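You operate a simulated robot arm through the tools that you are given. There is no shell and no other tool.

You are at the controls of a simulated two-armed robot. One attempt, no reset.

JOB
Rub-test the pink card with the wooden block and sort it.
Fine: clamp it, four strokes or more over the print; worn goes to the HOLD tray, else GOOD; block back in its cradle, teal lever free. Set down upright: wooden block.

It is judged by the outcome, as a careful person would: the job done as asked, and still so three seconds after it is handed in. It fails if anything else is knocked over, pushed out of place, dropped, spilled or broken.

ROBOT AND FRAMES
Two 6-joint arms with fingered hands on one trunk that stands fixed in place. Base frame: the origin is at the foot of the trunk, x ahead of it, y to its left, z up; the work surface is at about z = 76. Units: cm, rad, N and s.
The left shoulder is at [2, 15.7, 82.9], the right one opposite. With the tool pointing down near the work surface each hand reaches from about 38 to 84 cm from the base axis, measured 20 degrees to its own side. Payload 4.1 kg a hand.
Tool frame (each hand has its own): the origin (TCP) lies between the finger pads and is the grasp point; the fingertips stand 3.3 cm ahead of it; z points along the fingers, y is the line along which they close. The gripper opens to 11.2 cm; its body begins 3.9 cm behind the TCP. The gripper is a hand of 4 fingers: y runs from the thumb to the fingers, the wrist lies at [-1.6, -11.8, -20] in the tool frame.
Orientation is that of the tool frame in the base frame, as a unit quaternion [x, y, z, w]. With the fingers straight down and the wrist toward the robot, the tool's x, y and z point along [0, 1, 0], [1, 0, 0] and [0, 0, -1] of the base frame.

CONTROLS
- The arms move only by the tool drive_tool. It takes "left_commands", "right_commands" or both (then of equal length, played together; a hand with none holds still); each is a list of rows, each a list of 6 numbers: the shift along the tool's x, y, z in units of 20 mm (1.0 is 20 mm), then the turn, a rotation vector about the tool's x, y, z in units of 4 degrees (1.0 is 4 degrees). In form: [[x, y, z, wx, wy, wz], ...]. A call has 1 to 20 rows; each row shifts and turns the commanded pose from where the row before left it, along the tool's axes as they then stand. A call with a number of a shift or a turn outside -1 to 1 is refused whole. A row lasts 0.2 s, in which the tool goes at most 5 cm and 0.15 rad; a call with a longer step from one row to the next is refused whole. Where a pose cannot be reached the arm comes as near as it can. A force on the tool above 90 N (or 10 N above the force at the start of the call, whichever is more), or a blocked arm, ends the call early, and 0.2 s more pass. In this call time passes only in rows, and 0.2 s behind the last. It gives the time, the measured TCP pose, the force on the tool (base axes), the opening and the grip force at its end, in the units of the frame above (readings bear some noise), with the torque about the TCP (base axes, N m) and any sound that the robot's microphone picked up.
- Cameras (640 x 400 px; columns grow to the right, rows downward): "scene" is now at [5.53, -2.93, 146.47]; the picture's right is [-0.41, -0.91, 0.00], its down [-0.55, 0.25, -0.80] and it looks along [0.73, -0.32, -0.61] (base axes); focal length 321 px, centre (320, 200). "left" rides on the left gripper at [-6.6, -8.9, -13] in its tool frame; the picture's right is [-0.79, -0.29, 0.54], its down [0.55, -0.71, 0.44] and it looks along [0.26, 0.64, 0.72] (tool axes); focal length 247 px, centre (320, 200). "right" rides on the right gripper at [6.6, -8.9, -13] in its tool frame; the picture's right is [-0.79, 0.29, -0.54], its down [-0.55, -0.71, 0.44] and it looks along [-0.26, 0.64, 0.72] (tool axes); focal length 247 px, centre (320, 200). There is no depth. A picture from a camera that has moved, and an enlarged one, comes with that camera's place and axes in the base frame and with its lens. The place of the scene camera against the robot may be out by one fixed shift of up to 1.2 cm in any direction.
- snapshot(camera): a new picture of that camera. It takes no simulated time.
- move_fingers(index, middle, ring, thumb_bend, thumb_turn, hand): sets how far each is bent, from 0 (flat) to 1 (curled in); at 0.3 the hand is open as for a grip, at 0.7 the pads meet at the TCP. One left out holds its place. A second passes; each finger stops where it meets its share of the squeeze, and holds until it gets a number again. It is the only way to open and close the hand. It gives what a move gives, with no picture; readings hold the bend of each and the force on the fingers (four entries, about 0 where the hand has none), thumb and palm. thumb_turn goes from beside the hand (0) to across from the fingers (1), as for a grip.
- pan_tilt(pan, tilt): turns the head with the scene camera to pan (to the left, within 1.501 rad either way) and tilt (down, from -0.506 to 1.204), counted from straight ahead of the robot. It gives what a move gives.
- inspect(camera, box): a new picture of the part [left, top, right, bottom] of that camera's present view, enlarged. It takes no simulated time.
- finish_job(): hands the job in; it is judged then, once.

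Nothing tells you positions but the pictures and the camera data. Unless the task says otherwise, let go and move clear before handing in.

The tools are called after "Call:" by a JSON object that holds its "api" and its "payload". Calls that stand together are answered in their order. drive_tool: Moves the arms, as the interface text tells. Its arguments: {"type":"object","properties":{"left_commands":{"type":"array","items":{"type":"array","items":{"type":"number"}}},"right_commands":{"type":"array","items":{"type":"array","items":{"type":"number"}}}},"required":[]} The other tools are called the same way: move_fingers (index, middle, ring, thumb_bend, thumb_turn, hand) moves the fingers one by one; pan_tilt (pan, tilt) turns the head that bears the scene camera; snapshot (camera) takes a picture; inspect (camera, box) takes an enlarged picture of a part of a camera's view; finish_job () hands the job in.

At the start:

```text
clock: 0.0
left_tool_pos: [46.18, 3.12, 103.7]
left_orientation: [0.823, 0.569, 0.0, 0.0]
left_ft_force: [-0.4, 0.8, -0.2]
left_torque: [0.0, 0.01, 0.0]
left_opening: 11.17
left_grip_force: 0.0
left_shape: jaw
left_bend: [0.3, 0.3, 0.3, 0.3, 0.98]
left_finger forces: [0.0, 0.0, 0.0, 0.0, 0.1, 0.0]
right_tool_pos: [43.53, -49.5, 111.53]
right_orientation: [0.822, 0.57, 0.0, 0.001]
right_ft_force: [-0.4, -0.4, 0.2]
right_torque: [0.04, -0.03, 0.0]
right_opening: 11.17
right_grip_force: 0.1
right_shape: jaw
right_bend: [0.3, 0.3, 0.3, 0.3, 0.98]
right_finger forces: [0.0, 0.0, 0.0, 0.0, 0.0, 0.1]
head pan, tilt (commanded): [-0.419, 0.649]
```

scene: 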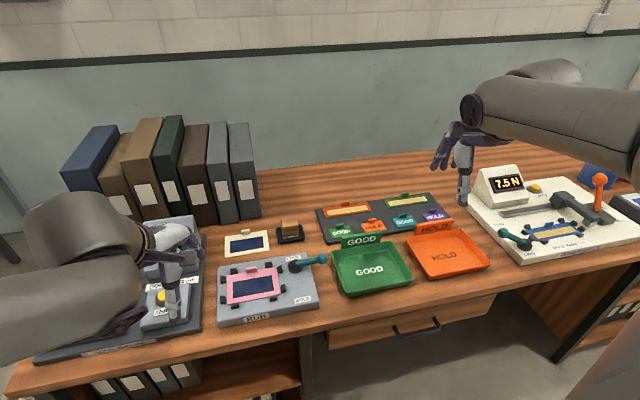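
right: 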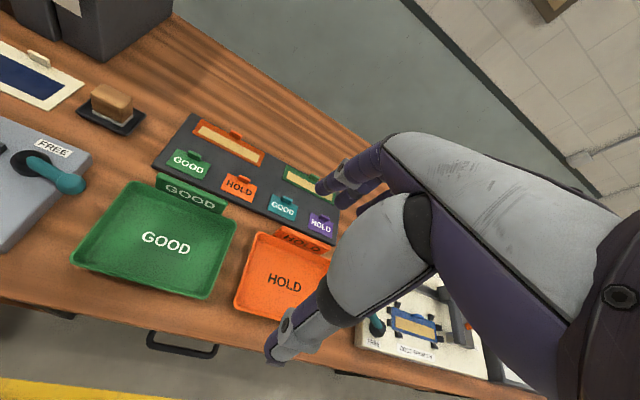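
left: 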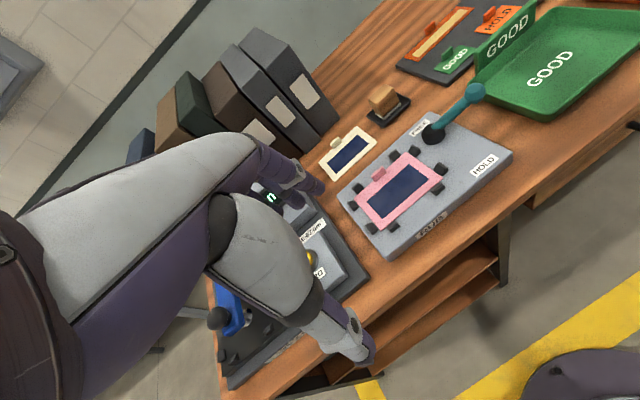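

I see the pink card in a grey rub fixture with a teal lever (FREE/HOLD marks), a wooden block in a small dark cradle behind it, and GOOD (green) and HOLD (orange) trays to the right. First I'll take enlarged views to locate everything.

Call:
{"api": "inspect", "payload": {"camera": "scene", "box": [200, 210, 360, 330]}}

Call:
{"api": "inspect", "payload": {"camera": "left", "box": [310, 70, 530, 270]}}

Call:
{"api": "inspect", "payload": {"camera": "scene", "box": [310, 180, 500, 300]}}

Call:
{"api": "inspect", "payload": {"camera": "right", "box": [0, 30, 340, 330]}}

```text
3.33 times, centred on (280, 270) of scene
camera zoom: at [5.53, -2.93, 146.47], right [-0.41, -0.91, 0.0], down [-0.55, 0.25, -0.8], along [0.73, -0.32, -0.61], focal length 1070 px, centre (453, -33)
```

zoom: 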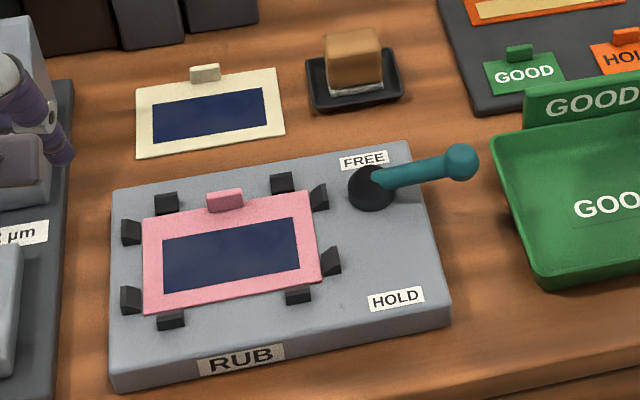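

```text
2.00 times, centred on (420, 170) of left
camera zoom: at [35.5, 0.23, 116.81], right [-0.55, -0.64, -0.54], down [-0.47, 0.77, -0.44], along [0.69, 0.01, -0.72], focal length 494 px, centre (120, 260)
```

zoom: 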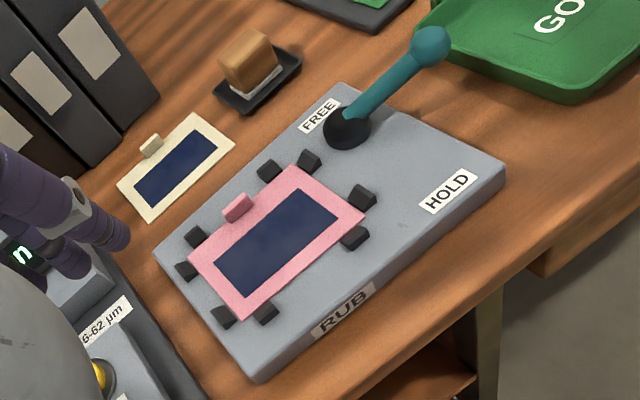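

```text
3.33 times, centred on (405, 240) of scene
camera zoom: at [5.53, -2.93, 146.47], right [-0.41, -0.91, 0.0], down [-0.55, 0.25, -0.8], along [0.73, -0.32, -0.61], focal length 1070 px, centre (37, 67)
```

zoom: 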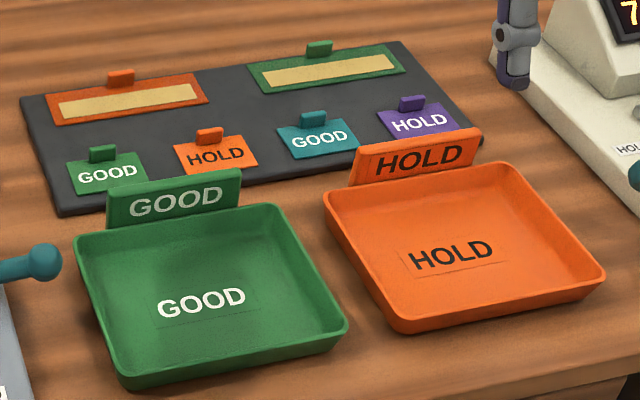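

```text
1.33 times, centred on (170, 180) of right
camera zoom: at [37.63, -40.2, 124.48], right [-0.01, -0.84, 0.54], down [-0.86, -0.27, -0.44], along [0.51, -0.47, -0.72], focal length 329 px, centre (520, 227)
```

zoom: 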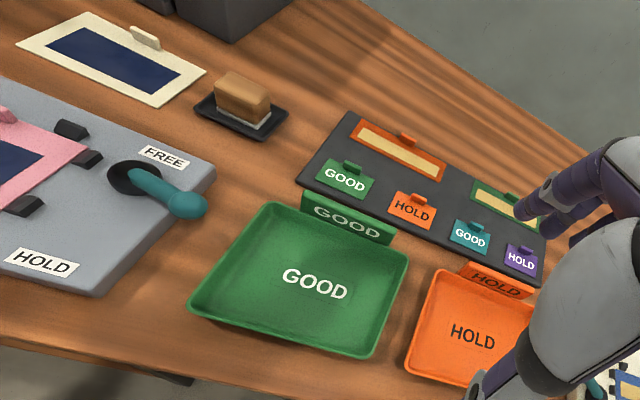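

I place the fixture at about x 48–69, y +1 to −25 (card centre near (59, −9)), and the block cradle near (75.6, −24.5), all from rough rays. I'll look closer at the lever, the block, the card, and the rest of the desk.

Call:
{"api": "inspect", "payload": {"camera": "scene", "box": [270, 210, 334, 250]}}

Call:
{"api": "inspect", "payload": {"camera": "left", "box": [400, 75, 496, 135]}}

Call:
{"api": "inspect", "payload": {"camera": "scene", "box": [220, 250, 332, 320]}}

Call:
{"api": "inspect", "payload": {"camera": "scene", "box": [450, 150, 640, 270]}}

Call:
{"api": "inspect", "payload": {"camera": "left", "box": [340, 150, 460, 225]}}

```text
10.00 times, centred on (302, 230) of scene
camera zoom: at [5.53, -2.93, 146.47], right [-0.41, -0.91, 0.0], down [-0.55, 0.25, -0.8], along [0.73, -0.32, -0.61], focal length 3209 px, centre (500, -100)
```

zoom: 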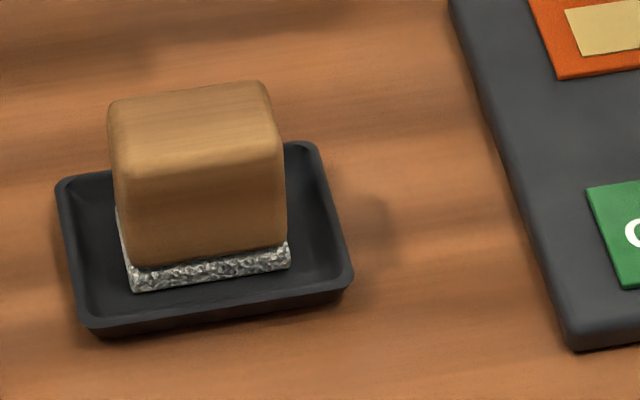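

```text
6.67 times, centred on (448, 105) of left
camera zoom: at [35.5, 0.23, 116.81], right [-0.55, -0.64, -0.54], down [-0.47, 0.77, -0.44], along [0.69, 0.01, -0.72], focal length 1646 px, centre (-533, 833)
```

zoom: 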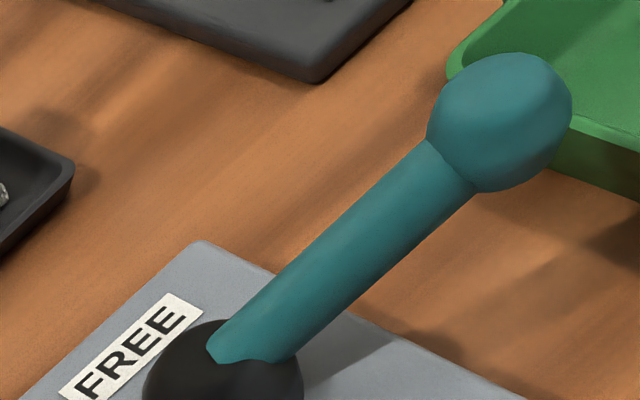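

```text
5.71 times, centred on (276, 285) of scene
camera zoom: at [5.53, -2.93, 146.47], right [-0.41, -0.91, 0.0], down [-0.55, 0.25, -0.8], along [0.73, -0.32, -0.61], focal length 1834 px, centre (571, -286)
```

zoom: 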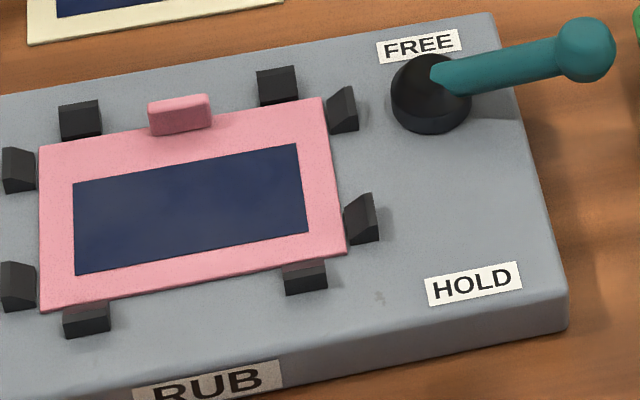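

```text
3.33 times, centred on (545, 210) of scene
camera zoom: at [5.53, -2.93, 146.47], right [-0.41, -0.91, 0.0], down [-0.55, 0.25, -0.8], along [0.73, -0.32, -0.61], focal length 1070 px, centre (-430, 167)
```

zoom: 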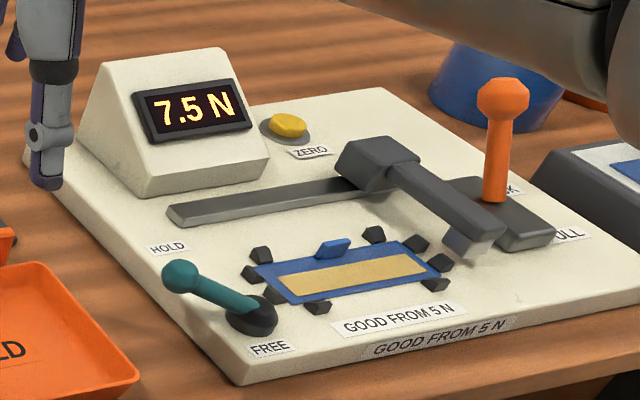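

```text
5.33 times, centred on (400, 188) of left
camera zoom: at [35.5, 0.23, 116.81], right [-0.55, -0.64, -0.54], down [-0.47, 0.77, -0.44], along [0.69, 0.01, -0.72], focal length 1317 px, centre (-107, 267)
```

zoom: 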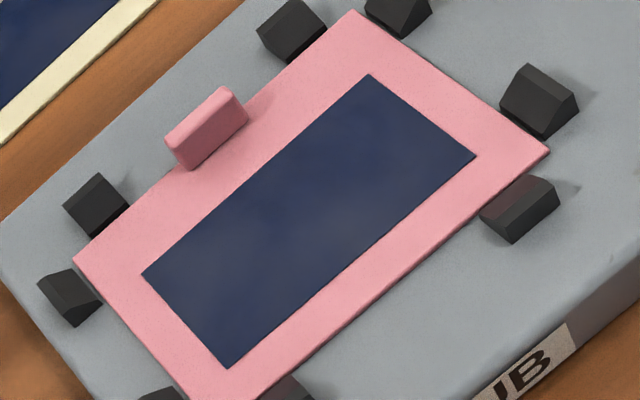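

The ball of the teal lever comes out near (55.4, −25.8, 85.5) with its pivot near (60, −21), and the block cradle near (76, −24.4). I'll shift the left hand left and a bit lower, both to clear the space and to get a second viewpoint.

Call:
{"api": "drive_tool", "payload": {"left_commands": [[0.936, -0.353, 0.3, 0, 0, 0], [0.936, -0.353, 0.3, 0, 0, 0], [0.936, -0.353, 0.3, 0, 0, 0], [0.936, -0.353, 0.3, 0, 0, 0], [0.936, -0.353, 0.3, 0, 0, 0], [0.936, -0.353, 0.3, 0, 0, 0]]}}

Call:
{"api": "snapshot", "payload": {"camera": "left"}}

Call:
{"api": "snapshot", "payload": {"camera": "scene"}}

```text
clock: 1.4
left_tool_pos: [46.41, 15.13, 99.87]
left_orientation: [0.823, 0.568, 0.0, 0.0]
left_ft_force: [-0.3, 0.1, 0.3]
left_torque: [0.0, 0.02, 0.0]
left_opening: 11.17
left_grip_force: 0.1
left_shape: jaw
left_bend: [0.3, 0.3, 0.3, 0.3, 0.98]
left_finger forces: [0.0, 0.0, 0.0, 0.0, 0.0, 0.0]
right_tool_pos: [43.49, -49.64, 111.41]
right_orientation: [0.822, 0.569, 0.0, 0.0]
right_ft_force: [0.1, 0.6, -0.2]
right_torque: [0.03, -0.02, 0.02]
right_opening: 11.18
right_grip_force: 0.0
right_shape: jaw
right_bend: [0.3, 0.3, 0.3, 0.3, 0.98]
right_finger forces: [0.1, 0.0, 0.0, 0.0, 0.0, 0.0]
head pan, tilt (commanded): [-0.419, 0.649]
```

```text
taken
camera left: at [35.49, 12.24, 113.02], right [-0.55, -0.64, -0.54], down [-0.47, 0.77, -0.44], along [0.69, 0.01, -0.72], focal length 247 px, centre (320, 200)
```

left: 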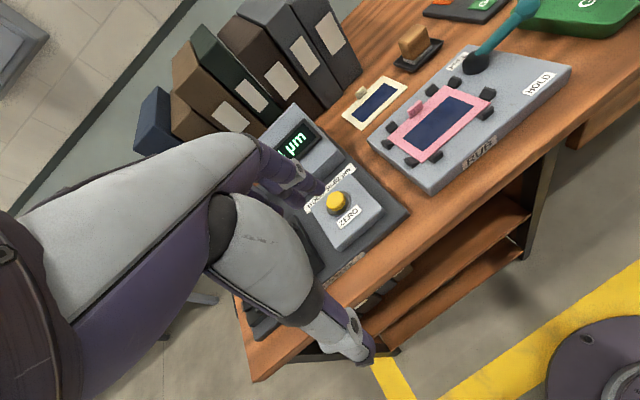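

```text
taken
camera scene: at [5.53, -2.95, 146.47], right [-0.41, -0.91, 0.0], down [-0.55, 0.25, -0.8], along [0.73, -0.32, -0.61], focal length 321 px, centre (320, 200)
```

scene: 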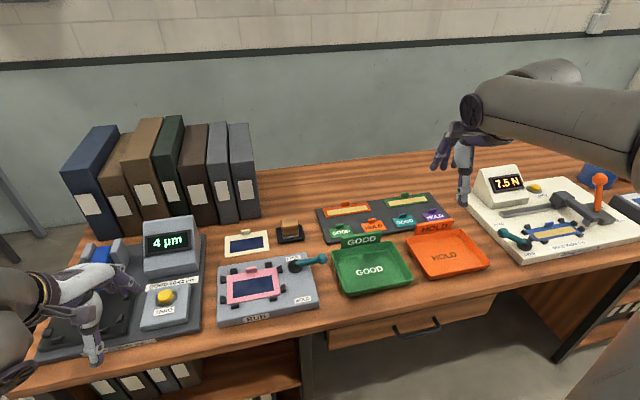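

The left hand is clear of the fixture now. I'll enlarge its view for stereo measurement.

Call:
{"api": "inspect", "payload": {"camera": "left", "box": [360, 0, 600, 200]}}

Call:
{"api": "inspect", "payload": {"camera": "left", "box": [440, 0, 560, 100]}}

Call:
{"api": "inspect", "payload": {"camera": "left", "box": [365, 75, 515, 185]}}

```text
2.00 times, centred on (480, 100) of left
camera zoom: at [35.49, 12.24, 113.02], right [-0.55, -0.64, -0.54], down [-0.47, 0.77, -0.44], along [0.69, 0.01, -0.72], focal length 494 px, centre (0, 400)
```

zoom: 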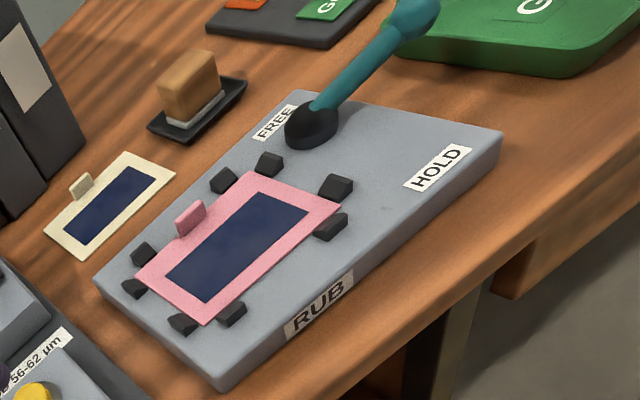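

```text
4.00 times, centred on (500, 50) of left
camera zoom: at [35.49, 12.24, 113.02], right [-0.55, -0.64, -0.54], down [-0.47, 0.77, -0.44], along [0.69, 0.01, -0.72], focal length 988 px, centre (-400, 800)
```

zoom: 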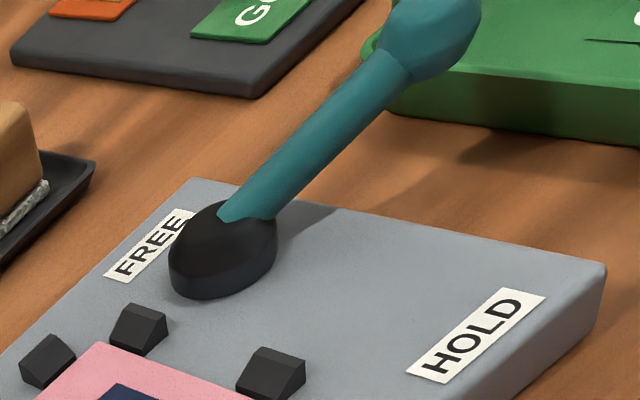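

```text
3.64 times, centred on (440, 130) of left
camera zoom: at [35.49, 12.24, 113.02], right [-0.55, -0.64, -0.54], down [-0.47, 0.77, -0.44], along [0.69, 0.01, -0.72], focal length 898 px, centre (-116, 454)
```

zoom: 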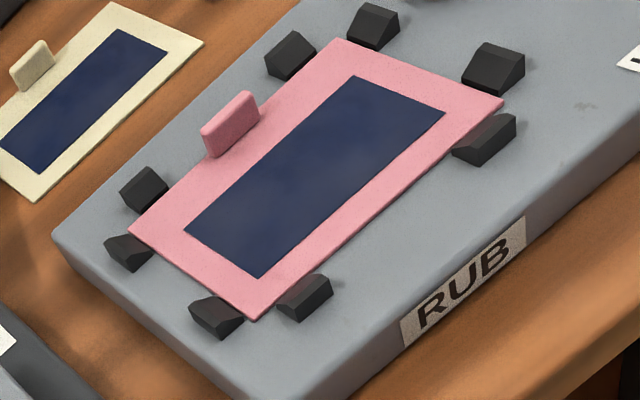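

Stereo from two left-hand views agrees well: card top z ≈ 79, centre (59.4, −9.0), fixture yawed about −10°; tab near (63.4, −9.8); lever ball (56.5, −27.4, 83.5) with pivot (60.5, −21.3), so HOLD is a clockwise swing of roughly 65° toward the front. I'll close the right hand into a beak to push the lever and see how its shape looks.

Call:
{"api": "move_fingers", "payload": {"hand": "right", "index": 0.7, "middle": 0.7, "ring": 0.7, "thumb_bend": 0.7, "thumb_turn": 1.0}}

Call:
{"api": "snapshot", "payload": {"camera": "right"}}

Call:
{"api": "inspect", "payload": {"camera": "scene", "box": [410, 70, 570, 220]}}

```text
clock: 2.4
left_tool_pos: [46.26, 15.05, 99.83]
left_orientation: [0.823, 0.568, 0.0, 0.0]
left_ft_force: [0.5, 0.4, -0.7]
left_torque: [0.01, 0.0, 0.03]
left_opening: 11.17
left_grip_force: 0.1
left_shape: jaw
left_bend: [0.3, 0.3, 0.3, 0.3, 0.98]
left_finger forces: [0.1, 0.0, 0.0, 0.0, 0.0, 0.0]
right_tool_pos: [43.4, -49.5, 111.6]
right_orientation: [0.822, 0.569, 0.0, 0.0]
right_ft_force: [-0.1, 0.0, -0.3]
right_torque: [-0.05, -0.03, -0.02]
right_opening: 0.32
right_grip_force: 0.2
right_shape: fingers
right_bend: [0.7, 0.7, 0.7, 0.7, 1.0]
right_finger forces: [0.0, 0.0, 0.0, 0.0, 0.0, 0.1]
head pan, tilt (commanded): [-0.419, 0.649]
```

```text
taken
camera right: at [37.63, -40.2, 124.48], right [-0.01, -0.84, 0.54], down [-0.86, -0.27, -0.44], along [0.51, -0.47, -0.72], focal length 247 px, centre (320, 200)
```

right: 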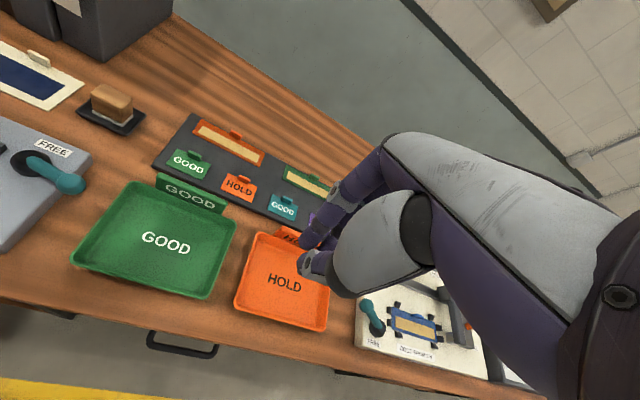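

```text
2.67 times, centred on (490, 145) of scene
camera zoom: at [5.53, -2.93, 146.47], right [-0.41, -0.91, 0.0], down [-0.55, 0.25, -0.8], along [0.73, -0.32, -0.61], focal length 856 px, centre (-133, 347)
```

zoom: 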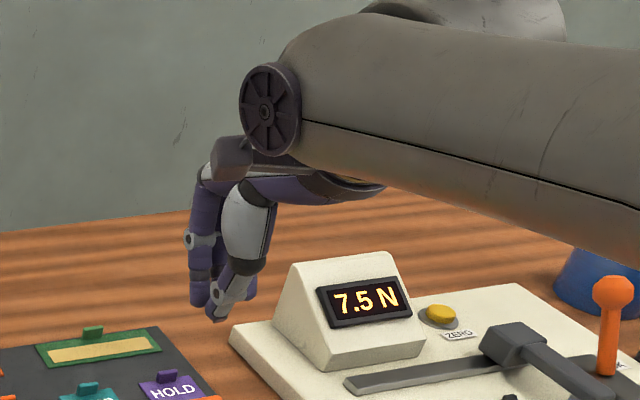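

The closed beak's tips sit about 3.3 cm below the TCP, as expected. I'll bring the right hand above a spot behind and right of the lever ball, (61, −30.4), staying high at first.

Call:
{"api": "drive_tool", "payload": {"right_commands": [[0.927, 0.378, 0.635, 0, 0, 0], [0.927, 0.378, 0.635, 0, 0, 0], [0.927, 0.378, 0.635, 0, 0, 0], [0.927, 0.378, 0.635, 0, 0, 0], [0.927, 0.378, 0.635, 0, 0, 0], [0.927, 0.378, 0.635, 0, 0, 0], [0.927, 0.378, 0.635, 0, 0, 0], [0.927, 0.378, 0.635, 0, 0, 0], [0.927, 0.378, 0.635, 0, 0, 0], [0.927, 0.378, 0.635, 0, 0, 0], [0.927, 0.378, 0.635, 0, 0, 0], [0.927, 0.378, 0.635, 0, 0, 0], [0.927, 0.378, 0.635, 0, 0, 0]]}}

Call:
{"api": "snapshot", "payload": {"camera": "right"}}

Call:
{"api": "snapshot", "payload": {"camera": "left"}}

Call:
{"api": "snapshot", "payload": {"camera": "scene"}}

```text
clock: 5.2
left_tool_pos: [46.28, 14.99, 100.07]
left_orientation: [0.823, 0.568, -0.001, 0.0]
left_ft_force: [-1.3, -0.6, -0.1]
left_torque: [0.0, -0.01, -0.02]
left_opening: 11.12
left_grip_force: 0.0
left_shape: jaw
left_bend: [0.3, 0.3, 0.3, 0.3, 0.98]
left_finger forces: [0.0, 0.0, 0.0, 0.1, 0.0, 0.0]
right_tool_pos: [61.32, -30.3, 95.02]
right_orientation: [0.822, 0.57, 0.0, 0.0]
right_ft_force: [-0.4, -0.2, -1.5]
right_torque: [-0.01, 0.0, -0.02]
right_opening: 0.35
right_grip_force: 0.1
right_shape: fingers
right_bend: [0.7, 0.7, 0.7, 0.7, 1.0]
right_finger forces: [0.0, 0.0, 0.0, 0.1, 0.0, 0.1]
head pan, tilt (commanded): [-0.419, 0.649]
```

```text
taken
camera right: at [55.45, -21.02, 108.03], right [-0.01, -0.84, 0.54], down [-0.86, -0.27, -0.44], along [0.51, -0.47, -0.72], focal length 247 px, centre (320, 200)
```

right: 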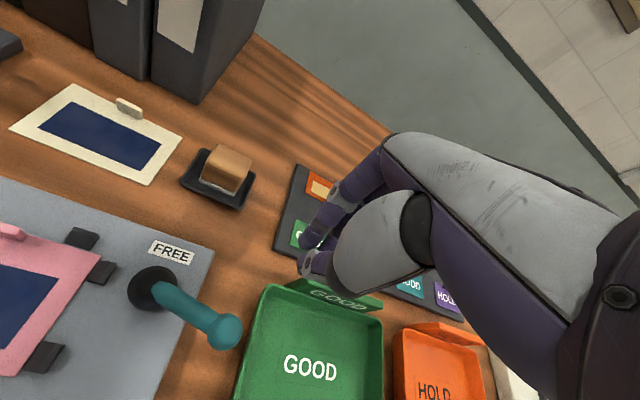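

```text
taken
camera left: at [35.48, 12.23, 113.04], right [-0.55, -0.64, -0.54], down [-0.47, 0.77, -0.44], along [0.69, 0.01, -0.72], focal length 247 px, centre (320, 200)
```

left: 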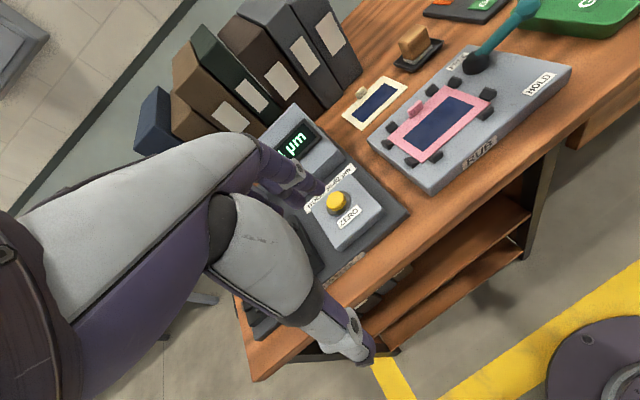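

```text
taken
camera scene: at [5.5, -2.94, 146.47], right [-0.41, -0.91, 0.0], down [-0.55, 0.25, -0.8], along [0.73, -0.32, -0.61], focal length 321 px, centre (320, 200)
```

scene: 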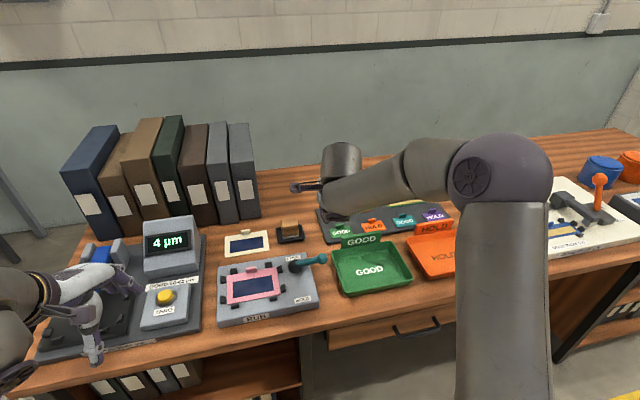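

The lever ball from this view is at about (56.6, −27.1), consistent. Before lowering, I'll check the clearance to the GOOD tray's sign plate.

Call:
{"api": "inspect", "payload": {"camera": "right", "box": [120, 230, 392, 400]}}

Call:
{"api": "inspect", "payload": {"camera": "scene", "box": [280, 190, 440, 300]}}

```text
2.35 times, centred on (256, 315) of right
camera zoom: at [55.45, -21.02, 108.03], right [-0.01, -0.84, 0.54], down [-0.86, -0.27, -0.44], along [0.51, -0.47, -0.72], focal length 581 px, centre (471, -71)
```

zoom: 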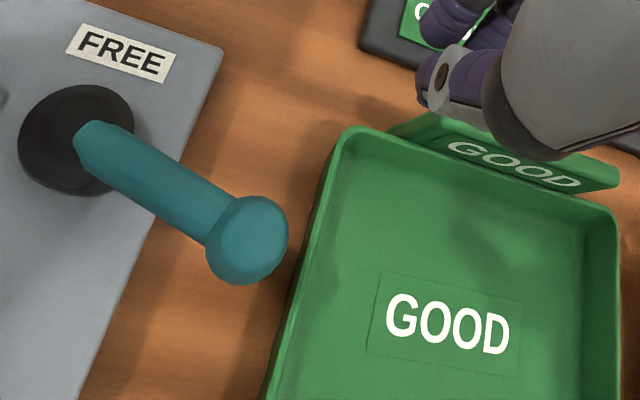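

```text
3.64 times, centred on (360, 245) of scene
camera zoom: at [5.5, -2.94, 146.47], right [-0.41, -0.91, 0.0], down [-0.55, 0.25, -0.8], along [0.73, -0.32, -0.61], focal length 1167 px, centre (174, 36)
```

zoom: 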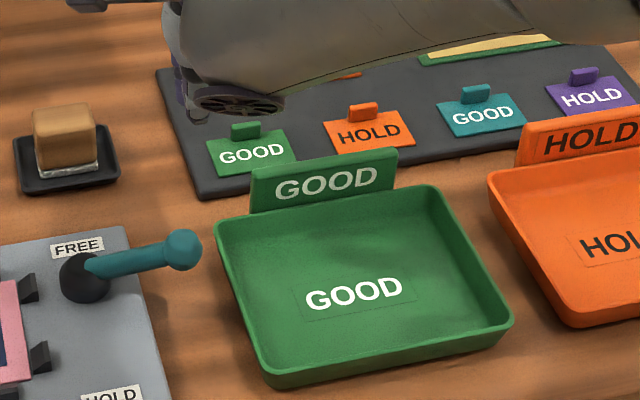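

The tray sign's left end is near (62.5, −35.3), so I'll start a little closer to the ball at (60.3, −29.5) and lower to z ≈ 88 to check before going down the rest.

Call:
{"api": "drive_tool", "payload": {"right_commands": [[0.05, -0.153, 0.875, 0, 0, 0], [0.05, -0.153, 0.875, 0, 0, 0], [0.05, -0.153, 0.875, 0, 0, 0], [0.05, -0.153, 0.875, 0, 0, 0]]}}

Call:
{"api": "snapshot", "payload": {"camera": "right"}}

Call:
{"api": "inspect", "payload": {"camera": "left", "box": [440, 0, 600, 100]}}

Call:
{"api": "inspect", "payload": {"camera": "scene", "box": [270, 180, 430, 290]}}

```text
clock: 6.2
left_tool_pos: [46.29, 15.2, 99.95]
left_orientation: [0.823, 0.568, -0.001, 0.0]
left_ft_force: [0.9, 0.2, 0.2]
left_torque: [0.01, -0.02, -0.02]
left_opening: 11.18
left_grip_force: 0.1
left_shape: jaw
left_bend: [0.3, 0.3, 0.3, 0.3, 0.98]
left_finger forces: [0.0, 0.1, 0.1, 0.0, 0.0, 0.0]
right_tool_pos: [59.98, -29.64, 87.98]
right_orientation: [0.822, 0.569, 0.001, 0.0]
right_ft_force: [-0.9, -1.0, 0.9]
right_torque: [0.01, -0.01, -0.04]
right_opening: 0.36
right_grip_force: 0.0
right_shape: fingers
right_bend: [0.7, 0.7, 0.7, 0.7, 1.0]
right_finger forces: [0.0, 0.0, 0.0, 0.0, 0.0, 0.0]
head pan, tilt (commanded): [-0.419, 0.649]
```

```text
taken
camera right: at [54.19, -20.24, 100.93], right [-0.01, -0.84, 0.54], down [-0.86, -0.27, -0.44], along [0.51, -0.47, -0.72], focal length 247 px, centre (320, 200)
```

right: 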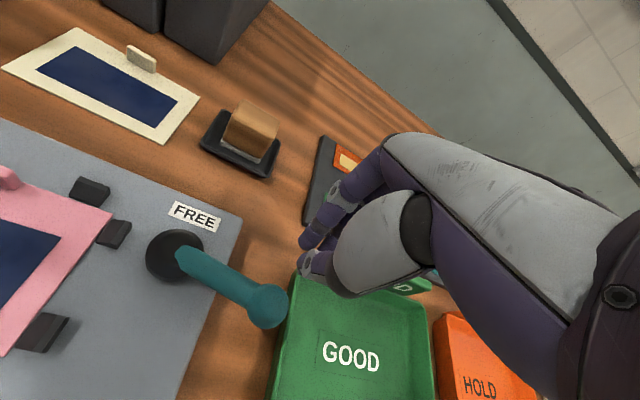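

```text
4.00 times, centred on (520, 50) of left
camera zoom: at [35.49, 12.25, 113.04], right [-0.55, -0.64, -0.54], down [-0.47, 0.77, -0.44], along [0.69, 0.01, -0.72], focal length 988 px, centre (-480, 800)
```

zoom: 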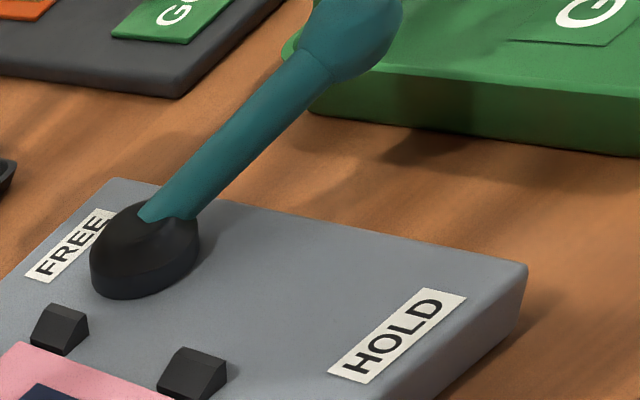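

```text
3.64 times, centred on (350, 235) of scene
camera zoom: at [5.52, -2.92, 146.47], right [-0.41, -0.91, 0.0], down [-0.55, 0.25, -0.8], along [0.73, -0.32, -0.61], focal length 1167 px, centre (211, 73)
```

zoom: 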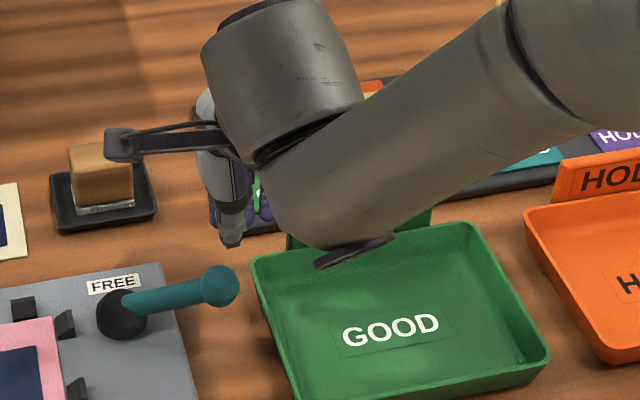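

The beak is clear of everything. I'll lower to z ≈ 84.6 and begin the push toward the robot in small steps.

Call:
{"api": "drive_tool", "payload": {"right_commands": [[0, 0, 0.85, 0, 0, 0], [0, 0, 0.85, 0, 0, 0], [0.01, -0.5, 0, 0, 0, 0], [0.01, -0.5, 0, 0, 0, 0]]}}

Call:
{"api": "snapshot", "payload": {"camera": "right"}}

Call:
{"api": "inspect", "payload": {"camera": "scene", "box": [270, 180, 430, 290]}}

```text
clock: 7.2
left_tool_pos: [46.24, 15.11, 99.94]
left_orientation: [0.823, 0.568, 0.0, -0.001]
left_ft_force: [-0.2, 0.8, 0.9]
left_torque: [-0.02, 0.03, 0.0]
left_opening: 11.14
left_grip_force: 0.1
left_shape: jaw
left_bend: [0.3, 0.3, 0.3, 0.3, 0.98]
left_finger forces: [0.0, 0.0, 0.1, 0.1, 0.1, 0.1]
right_tool_pos: [58.2, -28.87, 84.67]
right_orientation: [0.822, 0.57, 0.0, 0.0]
right_ft_force: [0.4, -1.8, 0.8]
right_torque: [0.01, 0.03, 0.04]
right_opening: 0.23
right_grip_force: 1.0
right_shape: fingers
right_bend: [0.7, 0.7, 0.7, 0.7, 1.0]
right_finger forces: [0.1, 0.0, 0.0, 0.1, 1.3, 0.0]
head pan, tilt (commanded): [-0.419, 0.649]
```

```text
taken
camera right: at [52.44, -19.54, 97.58], right [-0.01, -0.84, 0.54], down [-0.86, -0.27, -0.44], along [0.51, -0.47, -0.72], focal length 247 px, centre (320, 200)
```

right: 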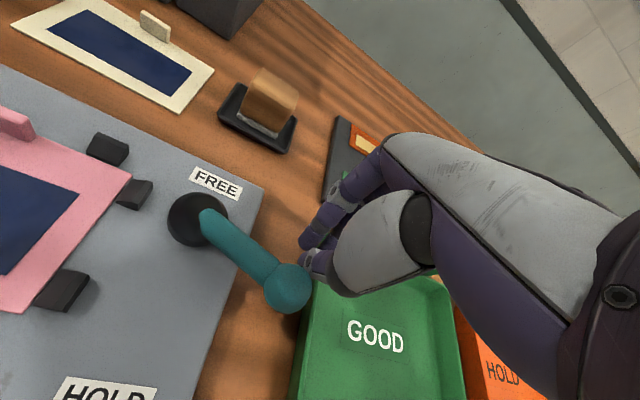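

```text
3.64 times, centred on (350, 235) of scene
camera zoom: at [5.54, -2.93, 146.47], right [-0.41, -0.91, 0.0], down [-0.55, 0.25, -0.8], along [0.73, -0.32, -0.61], focal length 1167 px, centre (211, 73)
```

zoom: 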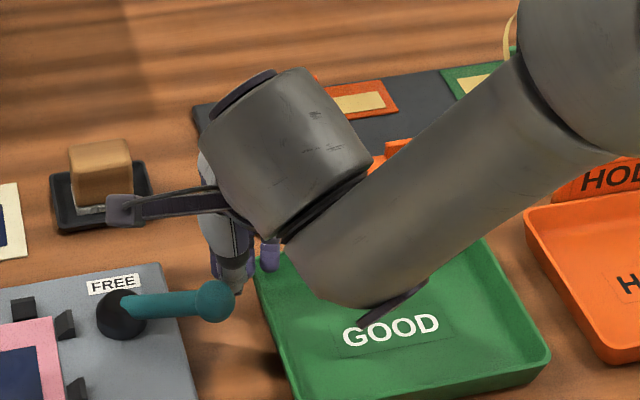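

Contact with the lever just began (thumb reads 1.3 N). I continue pushing along the arc.

Call:
{"api": "drive_tool", "payload": {"right_commands": [[0.1, -0.5, 0, 0, 0, 0], [0.15, -0.5, 0, 0, 0, 0], [0.25, -0.45, 0, 0, 0, 0]]}}

Call:
{"api": "snapshot", "payload": {"camera": "right"}}

Call:
{"api": "inspect", "payload": {"camera": "scene", "box": [270, 180, 430, 290]}}

```text
clock: 8.0
left_tool_pos: [46.26, 15.09, 99.84]
left_orientation: [0.823, 0.568, 0.0, 0.0]
left_ft_force: [0.3, -0.5, -0.1]
left_torque: [0.02, 0.02, -0.04]
left_opening: 11.16
left_grip_force: 0.0
left_shape: jaw
left_bend: [0.3, 0.3, 0.3, 0.3, 0.98]
left_finger forces: [0.0, 0.1, 0.1, 0.0, 0.0, 0.0]
right_tool_pos: [55.95, -27.02, 84.62]
right_orientation: [0.822, 0.57, 0.0, 0.0]
right_ft_force: [-0.3, -0.6, 0.6]
right_torque: [0.04, 0.03, 0.03]
right_opening: 0.21
right_grip_force: 0.7
right_shape: fingers
right_bend: [0.7, 0.7, 0.7, 0.7, 1.0]
right_finger forces: [0.0, 0.1, 0.0, 0.0, 1.2, 0.0]
head pan, tilt (commanded): [-0.419, 0.649]
```

```text
taken
camera right: at [50.09, -17.68, 97.63], right [-0.01, -0.84, 0.54], down [-0.86, -0.27, -0.44], along [0.51, -0.47, -0.72], focal length 247 px, centre (320, 200)
```

right: 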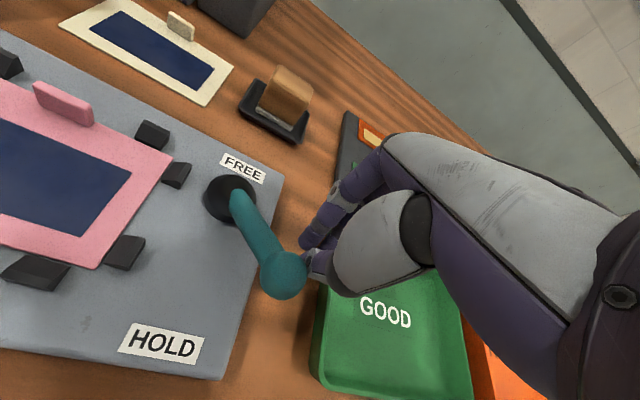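

```text
3.64 times, centred on (350, 235) of scene
camera zoom: at [5.53, -2.94, 146.47], right [-0.41, -0.91, 0.0], down [-0.55, 0.25, -0.8], along [0.73, -0.32, -0.61], focal length 1167 px, centre (211, 73)
```

zoom: 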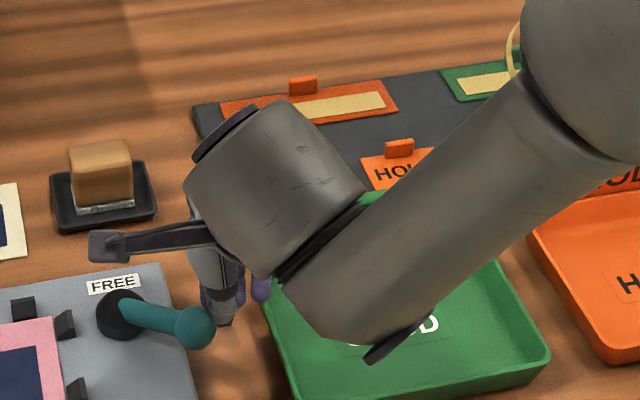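

The lever is rotating easily (about 1 N); the ball is near (53.8, −24.2), about halfway. I continue along the arc toward HOLD.

Call:
{"api": "drive_tool", "payload": {"right_commands": [[0.2, -0.42, 0, 0, 0, 0], [0.2, -0.42, 0, 0, 0, 0], [0.2, -0.42, 0, 0, 0, 0]]}}

Call:
{"api": "snapshot", "payload": {"camera": "right"}}

Call:
{"api": "inspect", "payload": {"camera": "scene", "box": [270, 180, 430, 290]}}

```text
clock: 8.8
left_tool_pos: [46.23, 15.02, 100.01]
left_orientation: [0.822, 0.569, 0.0, 0.0]
left_ft_force: [-0.1, 0.4, -0.2]
left_torque: [-0.01, 0.03, -0.03]
left_opening: 11.15
left_grip_force: 0.0
left_shape: jaw
left_bend: [0.3, 0.3, 0.3, 0.3, 0.98]
left_finger forces: [0.0, 0.0, 0.0, 0.1, 0.0, 0.0]
right_tool_pos: [53.96, -25.02, 84.56]
right_orientation: [0.822, 0.57, 0.0, 0.0]
right_ft_force: [1.6, -2.3, 0.6]
right_torque: [0.03, 0.03, 0.02]
right_opening: 0.22
right_grip_force: 0.8
right_shape: fingers
right_bend: [0.7, 0.7, 0.7, 0.7, 1.0]
right_finger forces: [0.0, 0.0, 0.1, 0.0, 1.9, 0.0]
head pan, tilt (commanded): [-0.419, 0.649]
```

```text
taken
camera right: at [48.12, -15.7, 97.61], right [-0.01, -0.84, 0.54], down [-0.86, -0.27, -0.44], along [0.51, -0.47, -0.72], focal length 247 px, centre (320, 200)
```

right: 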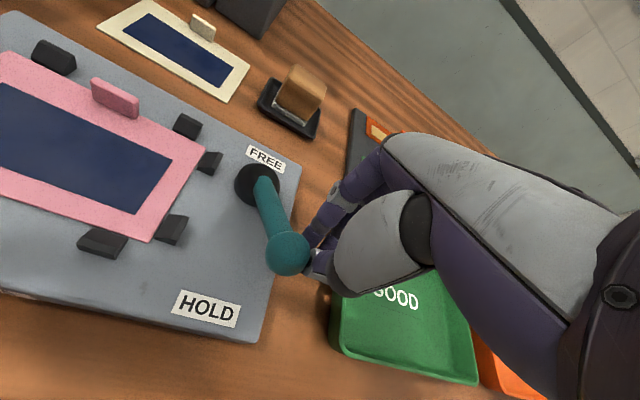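

```text
3.64 times, centred on (350, 235) of scene
camera zoom: at [5.53, -2.94, 146.47], right [-0.41, -0.91, 0.0], down [-0.55, 0.25, -0.8], along [0.73, -0.32, -0.61], focal length 1167 px, centre (211, 73)
```

zoom: 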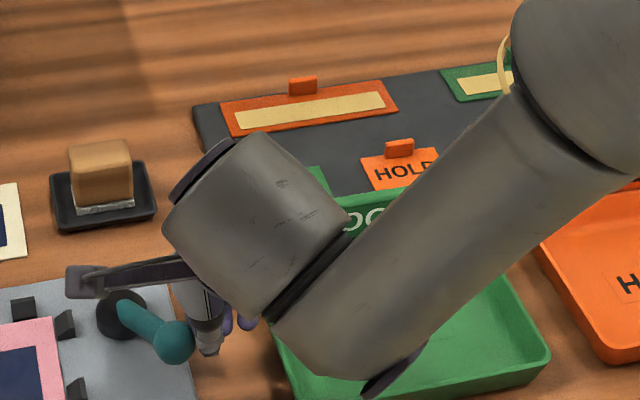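

The ball is now about (53.3, −22.4), some 48° turned. I continue in smaller steps, watching for a stop.

Call:
{"api": "drive_tool", "payload": {"right_commands": [[0.35, -0.22, 0, 0, 0, 0], [0.35, -0.2, 0, 0, 0, 0], [0.35, -0.18, 0, 0, 0, 0]]}}

Call:
{"api": "snapshot", "payload": {"camera": "right"}}

Call:
{"api": "inspect", "payload": {"camera": "scene", "box": [210, 210, 370, 320]}}

Call:
{"api": "inspect", "payload": {"camera": "left", "box": [365, 0, 605, 200]}}

```text
clock: 9.6
left_tool_pos: [46.21, 15.1, 99.92]
left_orientation: [0.823, 0.568, 0.0, 0.0]
left_ft_force: [0.4, -1.0, 0.3]
left_torque: [-0.02, 0.0, 0.03]
left_opening: 11.19
left_grip_force: 0.1
left_shape: jaw
left_bend: [0.3, 0.3, 0.3, 0.3, 0.98]
left_finger forces: [0.0, 0.0, 0.0, 0.1, 0.0, 0.0]
right_tool_pos: [53.7, -22.66, 84.58]
right_orientation: [0.822, 0.57, 0.0, -0.001]
right_ft_force: [-1.0, -3.2, 1.0]
right_torque: [0.02, -0.02, 0.06]
right_opening: 0.41
right_grip_force: 2.8
right_shape: fingers
right_bend: [0.7, 0.7, 0.7, 0.7, 1.0]
right_finger forces: [0.1, 0.1, 0.0, 0.0, 4.2, 0.0]
head pan, tilt (commanded): [-0.419, 0.649]
```

```text
taken
camera right: at [47.82, -13.32, 97.64], right [-0.01, -0.84, 0.54], down [-0.86, -0.27, -0.44], along [0.51, -0.47, -0.72], focal length 247 px, centre (320, 200)
```

right: 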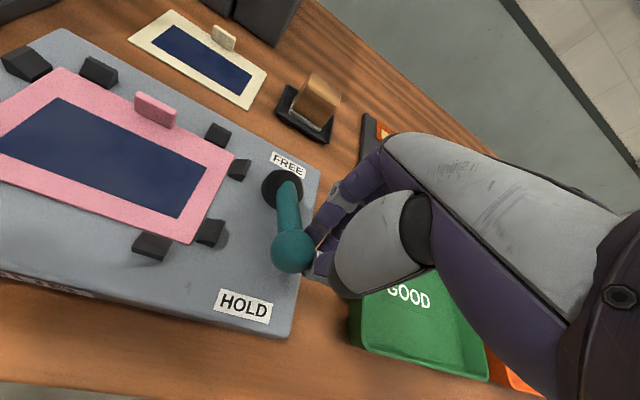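

```text
3.64 times, centred on (290, 265) of scene
camera zoom: at [5.52, -2.95, 146.47], right [-0.41, -0.91, 0.0], down [-0.55, 0.25, -0.8], along [0.73, -0.32, -0.61], focal length 1167 px, centre (429, -36)
```

zoom: 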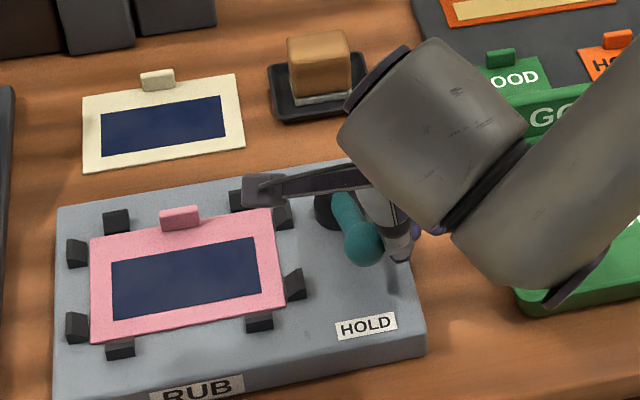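

```text
2.00 times, centred on (485, 100) of left
camera zoom: at [35.5, 12.23, 113.04], right [-0.55, -0.64, -0.54], down [-0.47, 0.77, -0.44], along [0.69, 0.01, -0.72], focal length 494 px, centre (-10, 400)
```

zoom: 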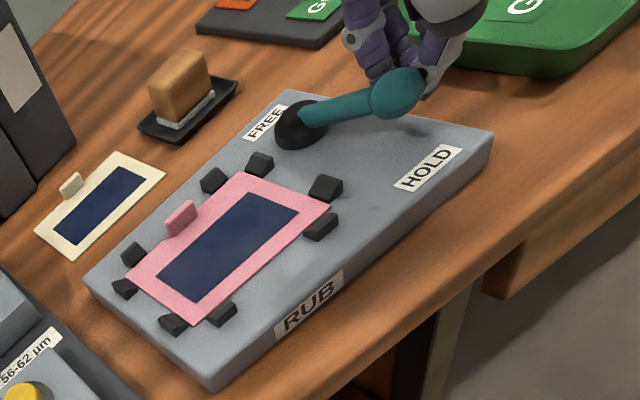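

The ball is at about (53.3, −20.3), pointing nearly straight at HOLD, and thumb force has risen to 4 N. I'll push slightly further to see whether it is against its stop.

Call:
{"api": "drive_tool", "payload": {"right_commands": [[0.25, -0.03, 0, 0, 0, 0], [0.25, -0.03, 0, 0, 0, 0]]}}

Call:
{"api": "snapshot", "payload": {"camera": "right"}}

Call:
{"api": "inspect", "payload": {"camera": "left", "box": [365, 0, 605, 200]}}

```text
clock: 10.2
left_tool_pos: [46.23, 15.02, 99.92]
left_orientation: [0.822, 0.57, -0.001, 0.0]
left_ft_force: [-0.4, 0.4, 0.0]
left_torque: [-0.01, 0.03, -0.03]
left_opening: 11.16
left_grip_force: 0.0
left_shape: jaw
left_bend: [0.3, 0.3, 0.3, 0.3, 0.98]
left_finger forces: [0.1, 0.1, 0.0, 0.0, 0.1, 0.1]
right_tool_pos: [53.8, -21.75, 84.63]
right_orientation: [0.822, 0.569, 0.0, 0.0]
right_ft_force: [-4.6, -9.0, 4.1]
right_torque: [-0.03, 0.05, 0.11]
right_opening: 0.61
right_grip_force: 5.4
right_shape: fingers
right_bend: [0.7, 0.7, 0.7, 0.69, 1.0]
right_finger forces: [2.4, 0.0, 0.0, 0.0, 8.6, 0.0]
head pan, tilt (commanded): [-0.419, 0.649]
```

```text
taken
camera right: at [47.97, -12.43, 97.61], right [-0.01, -0.84, 0.54], down [-0.86, -0.27, -0.44], along [0.51, -0.47, -0.72], focal length 247 px, centre (320, 200)
```

right: 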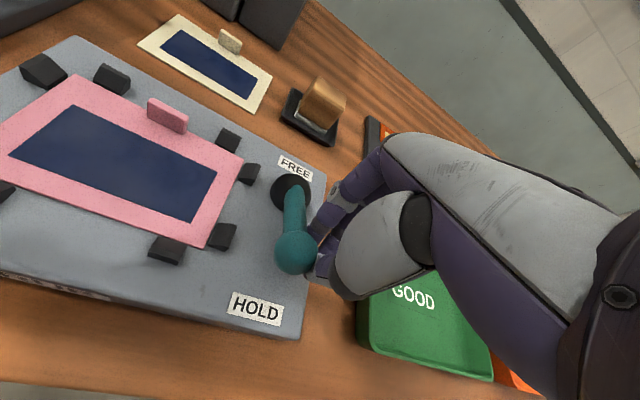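

```text
2.00 times, centred on (485, 100) of left
camera zoom: at [35.49, 12.21, 113.04], right [-0.55, -0.64, -0.54], down [-0.47, 0.77, -0.44], along [0.69, 0.01, -0.72], focal length 494 px, centre (-10, 400)
```

zoom: 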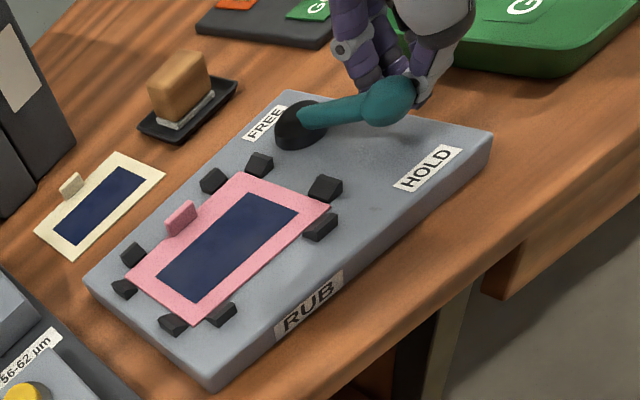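

Force rose to about 10 N while the ball moved only 0.6 cm, so it seems close to or at its stop (≈69° turned). One more small nudge will confirm.

Call:
{"api": "drive_tool", "payload": {"right_commands": [[0.2, 0.0, 0, 0, 0, 0]]}}

Call:
{"api": "snapshot", "payload": {"camera": "right"}}

Call:
{"api": "inspect", "payload": {"camera": "left", "box": [365, 0, 605, 200]}}

```text
clock: 10.6
left_tool_pos: [46.3, 14.93, 99.92]
left_orientation: [0.823, 0.568, 0.0, 0.0]
left_ft_force: [0.0, -0.1, -0.8]
left_torque: [-0.01, 0.01, -0.04]
left_opening: 11.13
left_grip_force: 0.0
left_shape: jaw
left_bend: [0.3, 0.3, 0.3, 0.3, 0.98]
left_finger forces: [0.0, 0.0, 0.0, 0.1, 0.1, 0.0]
right_tool_pos: [53.88, -21.69, 84.64]
right_orientation: [0.824, 0.566, 0.0, 0.001]
right_ft_force: [-10.2, -26.5, 4.2]
right_torque: [-0.37, 0.22, -0.05]
right_opening: 0.73
right_grip_force: 15.1
right_shape: fingers
right_bend: [0.7, 0.7, 0.7, 0.69, 1.0]
right_finger forces: [18.7, 0.0, 0.1, 0.0, 11.8, 0.1]
head pan, tilt (commanded): [-0.419, 0.649]
```

```text
taken
camera right: at [48.1, -12.22, 97.58], right [-0.02, -0.84, 0.54], down [-0.86, -0.26, -0.44], along [0.51, -0.47, -0.72], focal length 247 px, centre (320, 200)
```

right: 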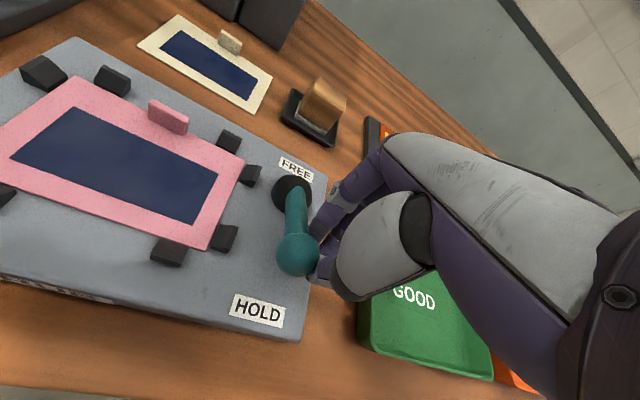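

```text
2.00 times, centred on (485, 100) of left
camera zoom: at [35.48, 12.13, 113.05], right [-0.55, -0.64, -0.54], down [-0.47, 0.77, -0.44], along [0.69, 0.01, -0.72], focal length 494 px, centre (-10, 400)
```

zoom: 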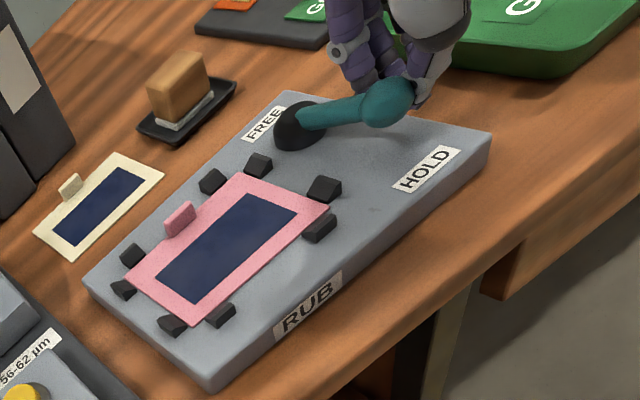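

The force jumped to 28 N with no more motion, so the lever is fully at its HOLD stop. I'll back the hand off to the right and lift clear, then check the lever stays.

Call:
{"api": "drive_tool", "payload": {"right_commands": [[-0.3, 0.0, 0, 0, 0, 0], [-0.7, 0.0, 0, 0, 0, 0], [-0.7, 0.0, 0, 0, 0, 0], [0, 0, -1, 0, 0, 0], [0, 0, -1, 0, 0, 0], [0, 0, -1, 0, 0, 0], [0, 0, -1, 0, 0, 0]]}}

Call:
{"api": "snapshot", "payload": {"camera": "right"}}

Call:
{"api": "inspect", "payload": {"camera": "left", "box": [365, 0, 605, 200]}}

```text
clock: 12.2
left_tool_pos: [46.26, 15.11, 99.94]
left_orientation: [0.823, 0.568, 0.0, 0.0]
left_ft_force: [0.9, 1.0, 1.1]
left_torque: [0.03, 0.02, 0.0]
left_opening: 11.15
left_grip_force: 0.1
left_shape: jaw
left_bend: [0.3, 0.3, 0.3, 0.3, 0.98]
left_finger forces: [0.1, 0.0, 0.0, 0.1, 0.1, 0.0]
right_tool_pos: [52.82, -24.45, 92.74]
right_orientation: [0.822, 0.57, 0.0, 0.0]
right_ft_force: [-0.3, 0.6, -0.5]
right_torque: [0.01, -0.01, 0.0]
right_opening: 0.33
right_grip_force: 0.2
right_shape: fingers
right_bend: [0.7, 0.7, 0.7, 0.7, 1.0]
right_finger forces: [0.0, 0.0, 0.1, 0.1, 0.0, 0.0]
head pan, tilt (commanded): [-0.419, 0.649]
```

```text
taken
camera right: at [47.04, -15.06, 105.71], right [-0.01, -0.84, 0.54], down [-0.86, -0.27, -0.44], along [0.51, -0.47, -0.72], focal length 247 px, centre (320, 200)
```

right: 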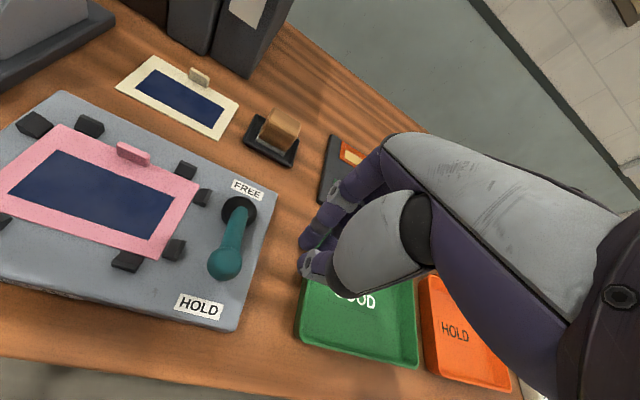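

```text
2.00 times, centred on (485, 100) of left
camera zoom: at [35.51, 12.24, 113.03], right [-0.55, -0.64, -0.54], down [-0.47, 0.77, -0.44], along [0.69, 0.01, -0.72], focal length 494 px, centre (-10, 400)
```

zoom: 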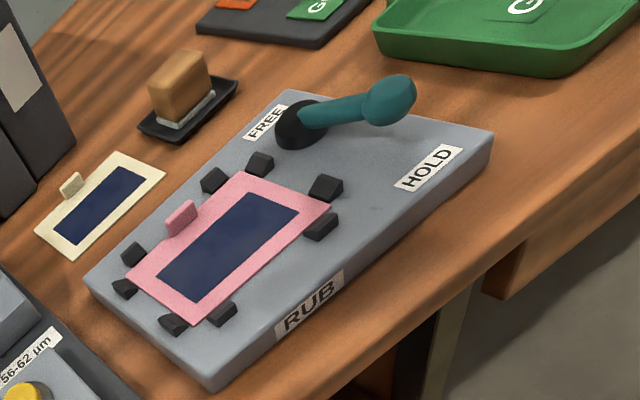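

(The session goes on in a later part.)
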